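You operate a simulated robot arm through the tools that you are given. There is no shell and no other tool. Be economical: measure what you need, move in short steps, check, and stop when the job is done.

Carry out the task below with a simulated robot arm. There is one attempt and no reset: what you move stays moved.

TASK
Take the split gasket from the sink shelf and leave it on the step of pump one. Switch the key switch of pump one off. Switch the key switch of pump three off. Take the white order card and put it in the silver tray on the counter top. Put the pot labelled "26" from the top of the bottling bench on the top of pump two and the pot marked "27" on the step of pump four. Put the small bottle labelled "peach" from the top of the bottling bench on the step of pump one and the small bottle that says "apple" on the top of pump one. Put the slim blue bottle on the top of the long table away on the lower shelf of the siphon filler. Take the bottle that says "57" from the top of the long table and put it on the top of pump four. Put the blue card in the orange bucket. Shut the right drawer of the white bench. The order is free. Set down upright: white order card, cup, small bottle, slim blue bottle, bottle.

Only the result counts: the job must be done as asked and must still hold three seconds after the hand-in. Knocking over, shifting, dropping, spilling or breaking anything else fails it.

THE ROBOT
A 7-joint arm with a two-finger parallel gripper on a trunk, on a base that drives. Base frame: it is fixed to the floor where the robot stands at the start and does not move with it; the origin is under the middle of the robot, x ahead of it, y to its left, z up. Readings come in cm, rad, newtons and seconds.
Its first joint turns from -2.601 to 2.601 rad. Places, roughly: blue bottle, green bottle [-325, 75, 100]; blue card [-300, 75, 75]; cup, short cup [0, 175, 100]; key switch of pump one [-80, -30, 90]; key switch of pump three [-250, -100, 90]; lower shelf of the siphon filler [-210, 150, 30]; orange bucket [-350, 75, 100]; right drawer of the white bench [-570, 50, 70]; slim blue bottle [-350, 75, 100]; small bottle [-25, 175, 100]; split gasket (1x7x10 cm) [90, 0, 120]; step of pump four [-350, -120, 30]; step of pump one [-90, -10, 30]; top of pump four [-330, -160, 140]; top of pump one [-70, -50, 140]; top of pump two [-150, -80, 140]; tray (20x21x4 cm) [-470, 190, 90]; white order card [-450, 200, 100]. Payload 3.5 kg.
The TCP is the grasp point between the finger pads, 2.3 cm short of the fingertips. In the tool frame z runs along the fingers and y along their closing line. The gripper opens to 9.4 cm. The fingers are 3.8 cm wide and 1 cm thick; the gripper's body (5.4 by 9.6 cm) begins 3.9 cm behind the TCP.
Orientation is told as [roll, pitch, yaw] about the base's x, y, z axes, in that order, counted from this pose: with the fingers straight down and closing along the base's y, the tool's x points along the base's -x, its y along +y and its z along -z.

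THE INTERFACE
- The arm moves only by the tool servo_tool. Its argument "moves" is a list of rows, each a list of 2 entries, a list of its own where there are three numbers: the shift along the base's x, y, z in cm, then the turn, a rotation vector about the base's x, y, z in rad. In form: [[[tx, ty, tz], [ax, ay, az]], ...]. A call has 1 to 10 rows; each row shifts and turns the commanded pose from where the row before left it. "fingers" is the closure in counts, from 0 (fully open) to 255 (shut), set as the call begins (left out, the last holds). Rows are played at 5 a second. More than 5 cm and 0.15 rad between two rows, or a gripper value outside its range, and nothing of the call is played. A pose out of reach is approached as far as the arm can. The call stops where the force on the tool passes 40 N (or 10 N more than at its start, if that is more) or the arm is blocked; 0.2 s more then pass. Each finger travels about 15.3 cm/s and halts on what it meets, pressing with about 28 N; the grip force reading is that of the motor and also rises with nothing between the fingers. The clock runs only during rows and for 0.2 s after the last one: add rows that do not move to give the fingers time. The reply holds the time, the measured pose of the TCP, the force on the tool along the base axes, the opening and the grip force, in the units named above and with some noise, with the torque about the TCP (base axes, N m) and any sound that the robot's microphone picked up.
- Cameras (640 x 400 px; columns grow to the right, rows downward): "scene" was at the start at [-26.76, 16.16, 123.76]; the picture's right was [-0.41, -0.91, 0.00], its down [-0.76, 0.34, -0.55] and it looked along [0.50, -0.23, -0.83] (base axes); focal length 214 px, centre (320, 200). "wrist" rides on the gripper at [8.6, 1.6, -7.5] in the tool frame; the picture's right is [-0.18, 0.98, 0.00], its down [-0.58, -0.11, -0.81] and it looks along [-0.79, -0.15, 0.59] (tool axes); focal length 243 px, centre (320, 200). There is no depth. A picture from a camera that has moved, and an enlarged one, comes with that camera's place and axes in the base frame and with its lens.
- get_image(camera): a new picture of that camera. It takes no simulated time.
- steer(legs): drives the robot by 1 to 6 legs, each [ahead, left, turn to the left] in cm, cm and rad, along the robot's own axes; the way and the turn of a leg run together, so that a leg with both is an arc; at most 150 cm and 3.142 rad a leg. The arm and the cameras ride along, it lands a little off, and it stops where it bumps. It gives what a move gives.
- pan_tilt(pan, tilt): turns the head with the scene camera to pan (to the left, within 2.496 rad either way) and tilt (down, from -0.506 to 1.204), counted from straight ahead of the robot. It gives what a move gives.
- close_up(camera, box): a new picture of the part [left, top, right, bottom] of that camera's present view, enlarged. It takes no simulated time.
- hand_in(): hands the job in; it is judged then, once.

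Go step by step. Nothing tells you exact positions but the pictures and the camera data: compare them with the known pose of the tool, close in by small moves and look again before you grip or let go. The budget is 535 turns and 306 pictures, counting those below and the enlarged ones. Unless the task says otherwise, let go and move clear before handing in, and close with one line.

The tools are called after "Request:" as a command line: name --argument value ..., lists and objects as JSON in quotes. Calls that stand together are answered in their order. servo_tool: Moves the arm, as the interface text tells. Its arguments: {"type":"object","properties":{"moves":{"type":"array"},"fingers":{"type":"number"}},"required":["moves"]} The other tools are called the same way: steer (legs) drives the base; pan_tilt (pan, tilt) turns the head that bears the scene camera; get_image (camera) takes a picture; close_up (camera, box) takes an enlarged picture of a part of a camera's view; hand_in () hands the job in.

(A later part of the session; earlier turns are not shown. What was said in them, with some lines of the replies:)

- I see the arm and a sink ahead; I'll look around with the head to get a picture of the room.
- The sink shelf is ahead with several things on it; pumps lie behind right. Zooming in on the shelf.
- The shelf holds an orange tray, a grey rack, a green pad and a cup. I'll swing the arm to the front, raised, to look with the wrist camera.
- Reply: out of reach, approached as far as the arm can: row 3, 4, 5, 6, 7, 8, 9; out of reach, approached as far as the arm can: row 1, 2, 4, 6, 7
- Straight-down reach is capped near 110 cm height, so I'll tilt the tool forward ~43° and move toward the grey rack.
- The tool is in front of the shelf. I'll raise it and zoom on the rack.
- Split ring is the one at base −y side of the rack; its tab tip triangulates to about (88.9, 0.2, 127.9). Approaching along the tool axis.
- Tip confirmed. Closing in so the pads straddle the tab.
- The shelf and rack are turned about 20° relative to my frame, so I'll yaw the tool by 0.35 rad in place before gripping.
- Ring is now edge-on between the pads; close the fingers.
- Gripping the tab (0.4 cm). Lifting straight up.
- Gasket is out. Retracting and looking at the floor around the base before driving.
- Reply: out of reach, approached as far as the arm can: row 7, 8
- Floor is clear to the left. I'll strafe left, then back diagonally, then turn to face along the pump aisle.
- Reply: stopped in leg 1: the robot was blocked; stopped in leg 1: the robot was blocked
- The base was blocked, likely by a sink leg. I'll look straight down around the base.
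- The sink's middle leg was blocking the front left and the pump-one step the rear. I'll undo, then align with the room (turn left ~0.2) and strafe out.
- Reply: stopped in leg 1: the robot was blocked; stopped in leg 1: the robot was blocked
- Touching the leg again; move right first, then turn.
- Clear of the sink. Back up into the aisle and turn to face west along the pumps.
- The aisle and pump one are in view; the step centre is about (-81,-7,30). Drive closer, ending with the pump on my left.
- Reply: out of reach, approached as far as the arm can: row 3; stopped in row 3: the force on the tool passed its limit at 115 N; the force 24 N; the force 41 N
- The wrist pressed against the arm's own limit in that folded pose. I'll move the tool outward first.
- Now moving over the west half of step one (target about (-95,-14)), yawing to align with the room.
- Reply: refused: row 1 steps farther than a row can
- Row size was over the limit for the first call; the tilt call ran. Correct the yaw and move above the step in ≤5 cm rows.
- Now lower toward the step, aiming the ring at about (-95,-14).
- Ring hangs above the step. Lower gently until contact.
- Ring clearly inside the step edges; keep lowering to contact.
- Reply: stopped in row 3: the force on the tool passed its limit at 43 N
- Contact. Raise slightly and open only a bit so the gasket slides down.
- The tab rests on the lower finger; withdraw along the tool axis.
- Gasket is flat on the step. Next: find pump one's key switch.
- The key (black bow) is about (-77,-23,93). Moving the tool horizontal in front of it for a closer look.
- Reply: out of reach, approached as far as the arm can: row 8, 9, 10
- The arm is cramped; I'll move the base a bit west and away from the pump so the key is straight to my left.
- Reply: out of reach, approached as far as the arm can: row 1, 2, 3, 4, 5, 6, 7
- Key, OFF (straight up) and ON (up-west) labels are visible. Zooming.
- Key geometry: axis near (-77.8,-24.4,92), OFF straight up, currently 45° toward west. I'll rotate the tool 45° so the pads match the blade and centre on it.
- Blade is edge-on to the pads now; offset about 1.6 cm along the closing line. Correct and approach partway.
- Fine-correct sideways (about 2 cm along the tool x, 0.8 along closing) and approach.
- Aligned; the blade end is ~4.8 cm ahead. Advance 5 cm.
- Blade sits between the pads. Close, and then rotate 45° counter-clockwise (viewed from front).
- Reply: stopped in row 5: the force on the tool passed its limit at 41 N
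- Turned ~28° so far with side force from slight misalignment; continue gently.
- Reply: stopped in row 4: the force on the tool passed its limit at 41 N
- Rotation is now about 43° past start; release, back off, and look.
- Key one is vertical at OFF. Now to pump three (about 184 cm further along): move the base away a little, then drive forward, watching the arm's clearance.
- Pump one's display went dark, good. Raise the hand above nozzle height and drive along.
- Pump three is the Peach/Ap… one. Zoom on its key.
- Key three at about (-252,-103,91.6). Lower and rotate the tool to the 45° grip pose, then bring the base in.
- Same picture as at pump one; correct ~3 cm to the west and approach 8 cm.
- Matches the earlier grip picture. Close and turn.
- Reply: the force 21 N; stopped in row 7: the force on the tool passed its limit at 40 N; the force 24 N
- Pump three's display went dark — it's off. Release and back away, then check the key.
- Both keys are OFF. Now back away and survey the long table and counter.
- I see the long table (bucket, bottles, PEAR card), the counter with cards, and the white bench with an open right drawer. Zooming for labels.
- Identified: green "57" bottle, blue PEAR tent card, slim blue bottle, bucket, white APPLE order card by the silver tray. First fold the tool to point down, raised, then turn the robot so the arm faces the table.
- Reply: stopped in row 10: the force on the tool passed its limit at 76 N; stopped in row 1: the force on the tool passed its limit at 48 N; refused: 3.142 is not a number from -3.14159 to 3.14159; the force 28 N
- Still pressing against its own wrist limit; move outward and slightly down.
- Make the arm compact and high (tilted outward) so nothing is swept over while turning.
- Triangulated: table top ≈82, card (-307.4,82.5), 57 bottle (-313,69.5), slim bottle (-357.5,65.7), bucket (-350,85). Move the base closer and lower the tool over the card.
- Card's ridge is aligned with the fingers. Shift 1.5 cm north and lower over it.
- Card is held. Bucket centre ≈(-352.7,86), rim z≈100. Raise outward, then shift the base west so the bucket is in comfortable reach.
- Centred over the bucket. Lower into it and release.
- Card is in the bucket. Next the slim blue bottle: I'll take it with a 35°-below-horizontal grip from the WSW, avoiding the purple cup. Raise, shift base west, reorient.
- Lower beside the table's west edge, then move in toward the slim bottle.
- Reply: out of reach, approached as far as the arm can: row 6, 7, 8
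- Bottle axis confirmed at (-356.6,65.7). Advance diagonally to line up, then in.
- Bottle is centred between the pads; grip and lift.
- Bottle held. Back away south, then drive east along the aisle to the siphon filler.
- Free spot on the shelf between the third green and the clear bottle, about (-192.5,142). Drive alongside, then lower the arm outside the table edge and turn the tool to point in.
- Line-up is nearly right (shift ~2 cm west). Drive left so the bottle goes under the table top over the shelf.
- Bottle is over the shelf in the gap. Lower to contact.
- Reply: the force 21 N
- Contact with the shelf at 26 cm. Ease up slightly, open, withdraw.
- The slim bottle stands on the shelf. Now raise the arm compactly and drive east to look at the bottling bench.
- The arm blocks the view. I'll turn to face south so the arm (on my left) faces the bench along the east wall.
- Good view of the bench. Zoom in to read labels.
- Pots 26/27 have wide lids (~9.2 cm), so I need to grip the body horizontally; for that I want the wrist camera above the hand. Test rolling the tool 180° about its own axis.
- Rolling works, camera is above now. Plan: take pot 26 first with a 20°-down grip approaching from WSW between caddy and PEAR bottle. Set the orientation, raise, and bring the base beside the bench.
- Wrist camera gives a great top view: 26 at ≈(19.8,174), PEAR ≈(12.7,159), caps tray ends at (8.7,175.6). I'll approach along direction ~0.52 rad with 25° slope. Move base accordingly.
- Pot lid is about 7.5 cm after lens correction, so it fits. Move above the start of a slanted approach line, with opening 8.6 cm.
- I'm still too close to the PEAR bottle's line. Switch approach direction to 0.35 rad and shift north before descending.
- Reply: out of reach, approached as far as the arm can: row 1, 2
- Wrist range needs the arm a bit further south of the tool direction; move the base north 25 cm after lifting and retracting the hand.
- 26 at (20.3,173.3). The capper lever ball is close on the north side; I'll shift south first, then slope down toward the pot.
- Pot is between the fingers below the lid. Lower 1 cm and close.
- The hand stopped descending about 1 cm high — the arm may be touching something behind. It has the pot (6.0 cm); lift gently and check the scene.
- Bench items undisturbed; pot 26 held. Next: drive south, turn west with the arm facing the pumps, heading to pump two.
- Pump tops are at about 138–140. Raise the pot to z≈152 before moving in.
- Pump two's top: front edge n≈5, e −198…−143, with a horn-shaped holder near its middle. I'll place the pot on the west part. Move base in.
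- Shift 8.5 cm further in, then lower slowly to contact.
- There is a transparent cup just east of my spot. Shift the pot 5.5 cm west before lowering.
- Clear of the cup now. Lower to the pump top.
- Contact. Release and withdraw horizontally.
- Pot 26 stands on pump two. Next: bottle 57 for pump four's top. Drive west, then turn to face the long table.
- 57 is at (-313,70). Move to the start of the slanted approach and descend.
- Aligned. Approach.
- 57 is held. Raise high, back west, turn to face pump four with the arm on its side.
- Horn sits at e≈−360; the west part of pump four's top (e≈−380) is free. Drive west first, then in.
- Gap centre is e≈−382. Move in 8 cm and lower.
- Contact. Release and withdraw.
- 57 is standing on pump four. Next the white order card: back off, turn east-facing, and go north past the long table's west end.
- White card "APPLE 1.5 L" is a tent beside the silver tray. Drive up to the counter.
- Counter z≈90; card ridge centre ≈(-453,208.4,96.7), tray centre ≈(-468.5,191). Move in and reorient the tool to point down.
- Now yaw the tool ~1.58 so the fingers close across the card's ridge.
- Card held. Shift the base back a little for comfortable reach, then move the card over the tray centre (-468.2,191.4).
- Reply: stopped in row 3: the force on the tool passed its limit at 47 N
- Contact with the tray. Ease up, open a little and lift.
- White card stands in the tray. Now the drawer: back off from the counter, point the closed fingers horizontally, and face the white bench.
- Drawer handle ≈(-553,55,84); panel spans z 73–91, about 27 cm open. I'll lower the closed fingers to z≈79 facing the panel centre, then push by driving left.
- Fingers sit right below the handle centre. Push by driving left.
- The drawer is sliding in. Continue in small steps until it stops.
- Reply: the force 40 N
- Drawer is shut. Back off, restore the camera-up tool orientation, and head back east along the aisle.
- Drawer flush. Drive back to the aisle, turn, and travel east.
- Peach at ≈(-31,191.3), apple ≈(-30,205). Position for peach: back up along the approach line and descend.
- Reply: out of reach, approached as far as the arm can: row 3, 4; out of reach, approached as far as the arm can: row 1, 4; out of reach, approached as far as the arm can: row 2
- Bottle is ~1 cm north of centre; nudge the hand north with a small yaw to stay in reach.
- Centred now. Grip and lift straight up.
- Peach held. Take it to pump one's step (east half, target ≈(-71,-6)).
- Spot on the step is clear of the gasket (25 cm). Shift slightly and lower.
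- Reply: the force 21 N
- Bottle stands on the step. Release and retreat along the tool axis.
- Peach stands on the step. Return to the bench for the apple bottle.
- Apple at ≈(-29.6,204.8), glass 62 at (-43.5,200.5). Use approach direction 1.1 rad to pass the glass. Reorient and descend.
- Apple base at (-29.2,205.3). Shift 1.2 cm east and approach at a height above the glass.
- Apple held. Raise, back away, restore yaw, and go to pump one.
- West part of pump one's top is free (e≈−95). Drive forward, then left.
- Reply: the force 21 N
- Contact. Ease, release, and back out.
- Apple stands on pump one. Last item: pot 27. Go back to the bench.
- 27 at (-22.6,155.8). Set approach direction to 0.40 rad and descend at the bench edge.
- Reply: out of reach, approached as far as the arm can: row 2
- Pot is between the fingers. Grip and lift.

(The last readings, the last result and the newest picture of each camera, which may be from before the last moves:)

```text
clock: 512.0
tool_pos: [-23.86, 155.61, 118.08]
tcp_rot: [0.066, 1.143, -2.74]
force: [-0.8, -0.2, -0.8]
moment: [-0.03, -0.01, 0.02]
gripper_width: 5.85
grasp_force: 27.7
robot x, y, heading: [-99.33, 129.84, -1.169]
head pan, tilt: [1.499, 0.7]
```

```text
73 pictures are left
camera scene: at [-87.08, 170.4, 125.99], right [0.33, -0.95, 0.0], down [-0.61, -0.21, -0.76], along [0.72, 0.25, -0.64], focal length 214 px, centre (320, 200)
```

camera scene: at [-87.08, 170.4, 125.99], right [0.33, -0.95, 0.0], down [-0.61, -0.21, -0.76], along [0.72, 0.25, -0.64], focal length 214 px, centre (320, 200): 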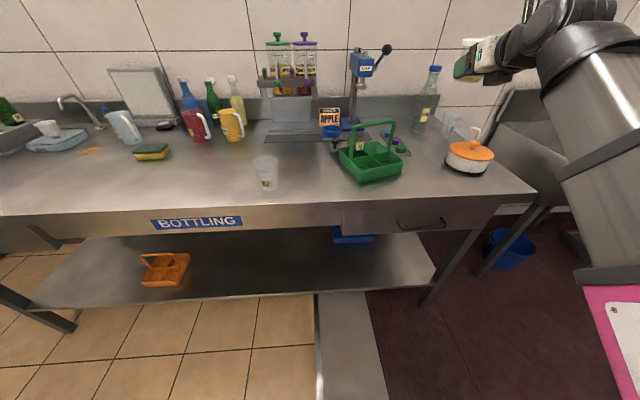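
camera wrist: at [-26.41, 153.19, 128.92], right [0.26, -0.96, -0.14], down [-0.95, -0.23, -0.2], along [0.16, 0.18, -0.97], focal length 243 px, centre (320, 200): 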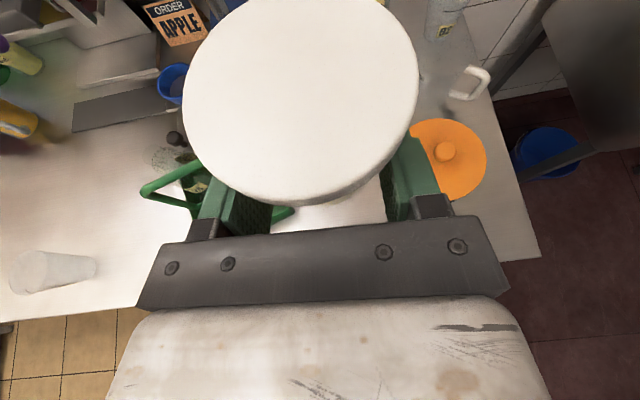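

27 is held. Drive to pump four: south, turn west, then along the aisle.

Request:
steer --legs '[[54, 0, 0], [0, 0, -1.57]]'

Request:
steer --legs '[[106, 0, 0], [106, 0, 0]]'

```text
clock: 518.9
tool_pos: [-51.64, 4.78, 117.96]
tcp_rot: [0.066, 1.142, 1.982]
force: [-0.1, -0.7, -1.0]
moment: [-0.02, -0.02, -0.03]
gripper_width: 5.87
grasp_force: 28.0
robot x, y, heading: [-78.09, 80.47, -2.725]
head pan, tilt: [1.499, 0.7]
```

```text
clock: 529.4
tool_pos: [-245.55, -78.71, 117.94]
tcp_rot: [0.068, 1.14, 1.975]
force: [0.7, 0.1, -1.2]
moment: [-0.01, 0.02, -0.01]
gripper_width: 5.84
grasp_force: 27.8
robot x, y, heading: [-271.23, -3.44, -2.737]
head pan, tilt: [1.499, 0.7]
```

Request:
steer --legs '[[108, 0, 0]]'

Request:
get_image --camera "scene"

Request:
get_image --camera "wrist"

```text
clock: 534.9
tool_pos: [-345.95, -121.38, 117.92]
tcp_rot: [0.065, 1.141, 1.966]
force: [0.0, -0.4, -2.0]
moment: [0.02, 0.01, -0.02]
gripper_width: 5.81
grasp_force: 28.1
robot x, y, heading: [-371.4, -45.95, -2.744]
head pan, tilt: [1.499, 0.7]
```

```text
72 pictures are left
camera scene: at [-330.93, -58.37, 125.99], right [-0.95, -0.32, 0.0], down [-0.21, 0.61, -0.76], along [0.25, -0.72, -0.64], focal length 214 px, centre (320, 200)
```

scene: 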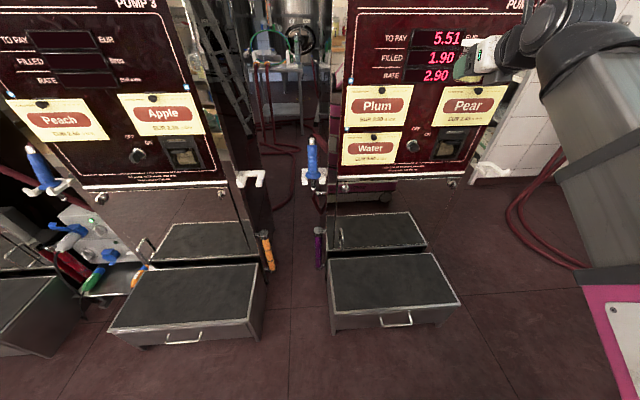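

```text
71 pictures are left
camera wrist: at [-348.18, -118.77, 128.85], right [-0.96, -0.25, -0.14], down [-0.22, 0.95, -0.2], along [0.18, -0.16, -0.97], focal length 243 px, centre (320, 200)
```

wrist: 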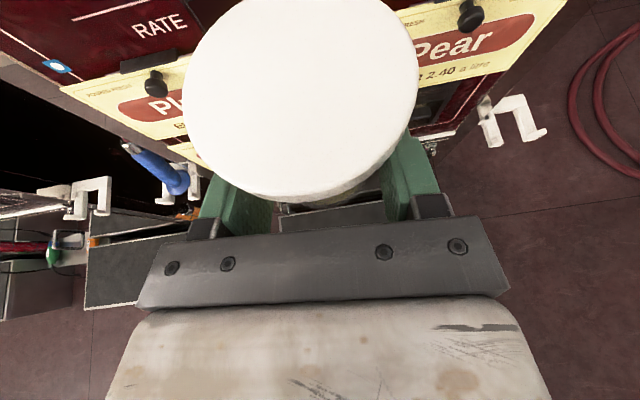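

Directly above the centre of pump four's step. Lower.

Request:
servo_tool --moves '[[[0, 0, -5], [0, 0, 0]], [[0, 0, -5], [0, 0, 0]], [[0, 0, -5], [0, 0, 0]], [[0, 0, -5], [0, 0, 0]], [[0, 0, -5], [0, 0, 0]], [[0, 0, -5], [0, 0, 0]], [[0, 0, -5], [0, 0, 0]], [[0, 0, -5], [0, 0, 0]], [[0, 0, -5], [0, 0, 0]], [[0, 0, -5], [0, 0, 0]]]'

Request:
servo_tool --moves '[[[0, 0, -5], [0, 0, 0]], [[0, 0, -5], [0, 0, 0]], [[0, 0, -5], [0, 0, 0]], [[0, 0, -5], [0, 0, 0]], [[0, 0, -5], [0, 0, 0]], [[0, 0, -5], [0, 0, 0]], [[0, 0, -3.5], [0, 0, 0]]]'

Request:
close_up --camera "scene" --box '[310, 220, 470, 320]'

```text
clock: 537.1
tool_pos: [-345.89, -121.23, 67.58]
tcp_rot: [0.066, 1.145, 1.969]
force: [-0.1, -0.3, -0.5]
moment: [0.0, -0.01, -0.02]
gripper_width: 5.81
grasp_force: 28.0
robot x, y, heading: [-371.27, -45.51, -2.749]
head pan, tilt: [1.499, 0.7]
```

```text
clock: 538.7
tool_pos: [-345.98, -121.23, 34.29]
tcp_rot: [0.068, 1.146, 1.968]
force: [0.4, 0.2, -0.7]
moment: [0.0, 0.02, 0.01]
gripper_width: 5.84
grasp_force: 28.4
robot x, y, heading: [-371.41, -45.54, -2.748]
head pan, tilt: [1.499, 0.7]
```

```text
4.00 times, centred on (390, 270) of scene
camera zoom: at [-330.93, -58.37, 125.99], right [-0.95, -0.32, 0.0], down [-0.21, 0.61, -0.76], along [0.25, -0.72, -0.64], focal length 858 px, centre (40, -80)
```

zoom: 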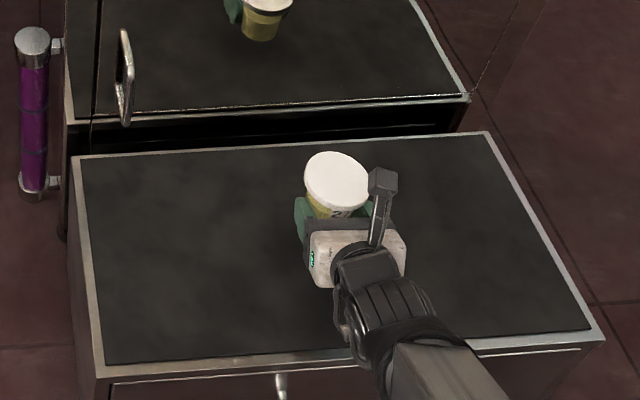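

Request:
servo_tool --moves '[[[0, 0, -1.2], [0, 0, 0]], [[0, 0, -0.7], [0, 0, 0]], [[0, 0, -0.5], [0, 0, 0]], [[0, 0, -0.4], [0, 0, 0]]]'

```text
clock: 539.7
tool_pos: [-345.96, -121.31, 31.64]
tcp_rot: [0.066, 1.144, 1.966]
force: [-1.4, -0.2, -0.8]
moment: [0.03, 0.01, -0.01]
gripper_width: 5.83
grasp_force: 28.0
robot x, y, heading: [-371.36, -45.47, -2.744]
head pan, tilt: [1.499, 0.7]
```

Request:
servo_tool --moves '[[[0, 0, -0.4], [0, 0, 0]], [[0, 0, -0.3], [0, 0, 0]], [[0, 0, -0.3], [0, 0, 0]], [[0, 0, -0.3], [0, 0, 0]]]'

```text
clock: 540.7
tool_pos: [-346.01, -121.36, 30.75]
tcp_rot: [0.059, 1.152, 1.96]
force: [-5.1, 2.7, 39.5]
moment: [-0.07, -0.93, 0.33]
gripper_width: 5.76
grasp_force: 27.5
robot x, y, heading: [-371.27, -45.52, -2.744]
head pan, tilt: [1.499, 0.7]
```

Firm contact. Ease up, release, withdraw.

Request:
servo_tool --moves '[[[0, 0, 0.5], [0, 0, 0]], [[0, 0, 0], [0, 0, 0]]]'

Request:
servo_tool --moves '[[[0, 0, 0], [0, 0, 0]], [[0, 0, 0], [0, 0, 0]], [[0, 0, 0], [0, 0, 0]]]' --fingers 40

Request:
servo_tool --moves '[[[-0.55, 1.4, 0.1], [0, 0, 0]], [[-0.8, 1.9, 0.2], [0, 0, 0]], [[-1.2, 2.8, 0.5], [0, 0, 0]], [[-1.5, 3.6, 1.5], [0, 0, 0]], [[-1.5, 3.6, 2.5], [0, 0, 0]], [[0, 0, 5], [0, 0, 0]], [[0, 0, 5], [0, 0, 0]], [[0, 0, 5], [0, 0, 0]], [[0, 0, 5], [0, 0, 0]], [[0, 0, 5], [0, 0, 0]]]'

Request:
close_up --camera "scene" --box '[310, 220, 470, 320]'

```text
clock: 541.3
tool_pos: [-345.98, -121.31, 30.84]
tcp_rot: [0.067, 1.142, 1.968]
force: [-3.7, 0.9, 11.2]
moment: [-0.29, -0.23, -0.03]
gripper_width: 5.81
grasp_force: 28.3
robot x, y, heading: [-371.67, -45.64, -2.745]
head pan, tilt: [1.499, 0.7]
```

```text
clock: 542.1
tool_pos: [-345.89, -121.32, 30.85]
tcp_rot: [0.067, 1.142, 1.969]
force: [-5.3, -0.1, 4.8]
moment: [-0.03, -0.1, -0.02]
gripper_width: 7.71
grasp_force: 0.1
robot x, y, heading: [-371.34, -45.42, -2.745]
head pan, tilt: [1.499, 0.7]
```

```text
clock: 544.3
tool_pos: [-351.28, -107.84, 60.65]
tcp_rot: [0.067, 1.143, 1.965]
force: [0.1, 0.2, 0.2]
moment: [0.03, 0.02, 0.0]
gripper_width: 7.93
grasp_force: 0.0
robot x, y, heading: [-371.49, -45.54, -2.742]
head pan, tilt: [1.499, 0.7]
```

```text
4.00 times, centred on (390, 270) of scene
camera zoom: at [-330.93, -58.36, 125.99], right [-0.95, -0.32, 0.0], down [-0.21, 0.61, -0.76], along [0.25, -0.72, -0.64], focal length 858 px, centre (40, -80)
```

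zoom: 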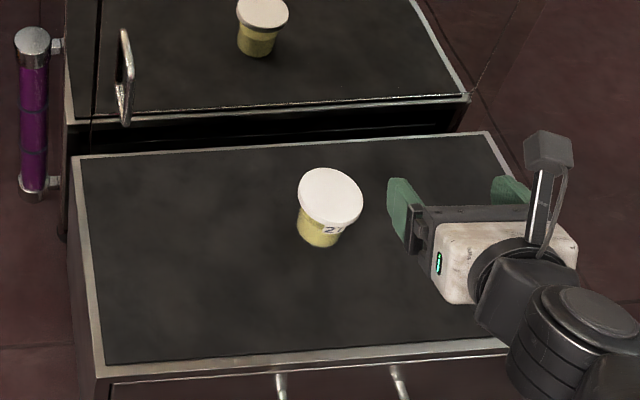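

Pot 27 stands on the step. Quick final check of the surroundings from a slightly retreated position.

Request:
steer --legs '[[0, -15, 0]]'

Request:
pan_tilt --pan 1.9 --tilt 0.1

Request:
get_image --camera "scene"

Request:
pan_tilt --pan -2.0 --tilt 0.4

Request:
get_image --camera "scene"

Request:
pan_tilt --pan -0.9 --tilt 0.3

Request:
get_image --camera "scene"

```text
clock: 545.7
tool_pos: [-357.04, -94.39, 60.68]
tcp_rot: [0.067, 1.142, 1.969]
force: [-0.2, 0.5, 0.8]
moment: [0.01, 0.02, -0.02]
gripper_width: 7.93
grasp_force: 0.0
robot x, y, heading: [-377.17, -32.04, -2.746]
head pan, tilt: [1.499, 0.7]
```

```text
clock: 546.7
tool_pos: [-357.06, -94.25, 60.6]
tcp_rot: [0.068, 1.143, 1.967]
force: [0.4, -0.2, 0.9]
moment: [-0.05, -0.04, 0.0]
gripper_width: 7.92
grasp_force: 0.1
robot x, y, heading: [-376.82, -31.95, -2.743]
head pan, tilt: [1.901, 0.099]
```

```text
68 pictures are left
camera scene: at [-333.24, -43.65, 131.46], right [-0.75, -0.66, 0.0], down [-0.07, 0.07, -0.99], along [0.66, -0.74, -0.1], focal length 214 px, centre (320, 200)
```

scene: 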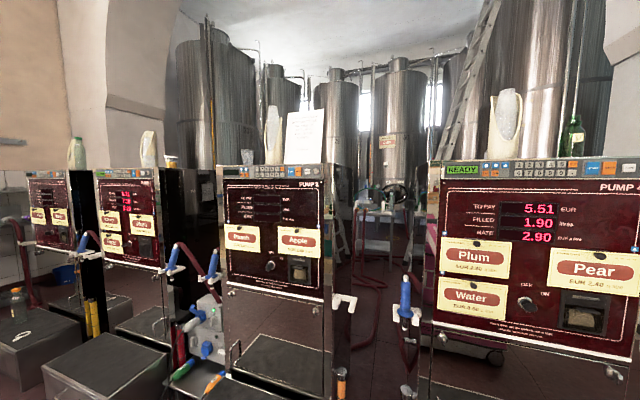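

```text
clock: 549.9
tool_pos: [-357.1, -94.36, 60.49]
tcp_rot: [0.065, 1.143, 1.967]
force: [-0.1, -0.4, -0.1]
moment: [0.0, -0.01, -0.01]
gripper_width: 7.92
grasp_force: 0.0
robot x, y, heading: [-377.26, -32.04, -2.741]
head pan, tilt: [-2.0, 0.4]
```

```text
67 pictures are left
camera scene: at [-339.06, -27.51, 128.68], right [1.0, -0.03, 0.0], down [-0.01, -0.39, -0.92], along [0.03, 0.92, -0.39], focal length 214 px, centre (320, 200)
```

scene: 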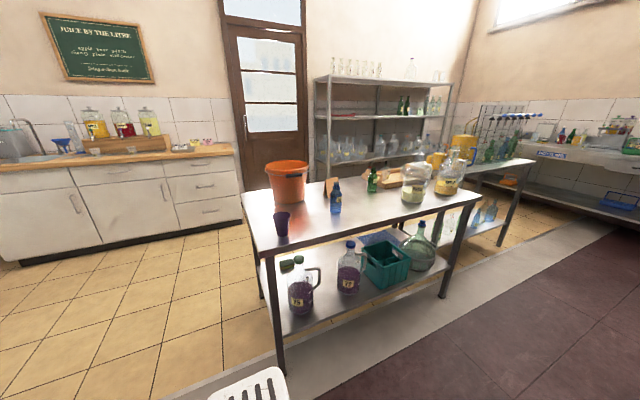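

```text
clock: 551.2
tool_pos: [-357.05, -94.37, 60.56]
tcp_rot: [0.066, 1.142, 1.967]
force: [0.0, 0.3, -0.1]
moment: [0.01, 0.01, -0.01]
gripper_width: 7.92
grasp_force: 0.0
robot x, y, heading: [-376.97, -31.88, -2.748]
head pan, tilt: [-0.901, 0.3]
```

```text
66 pictures are left
camera scene: at [-347.53, -32.26, 129.6], right [0.48, 0.88, 0.0], down [0.26, -0.14, -0.96], along [-0.84, 0.46, -0.3], focal length 214 px, centre (320, 200)
```

scene: 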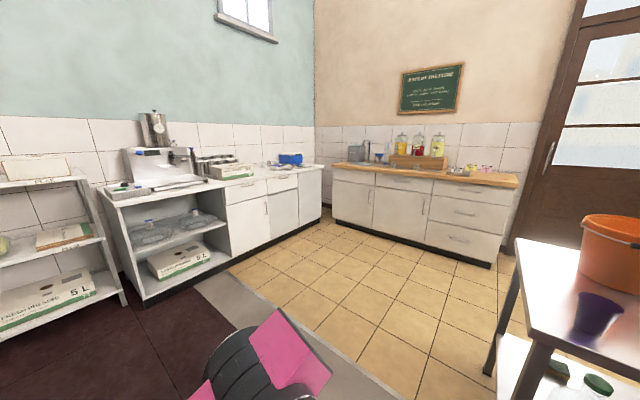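

Everything looks in place: displays one and three are dark, the apple bottle, pot 26 and bottle 57 stand on the pump tops, the drawer is shut and the card is in the tray. Handing in.

Request:
hand_in

```text
The job is handed in.
```

All the items on the list are done and I've handed the job in; the pictures showed each one in place, but the hand-in only confirmed receipt, not a result.
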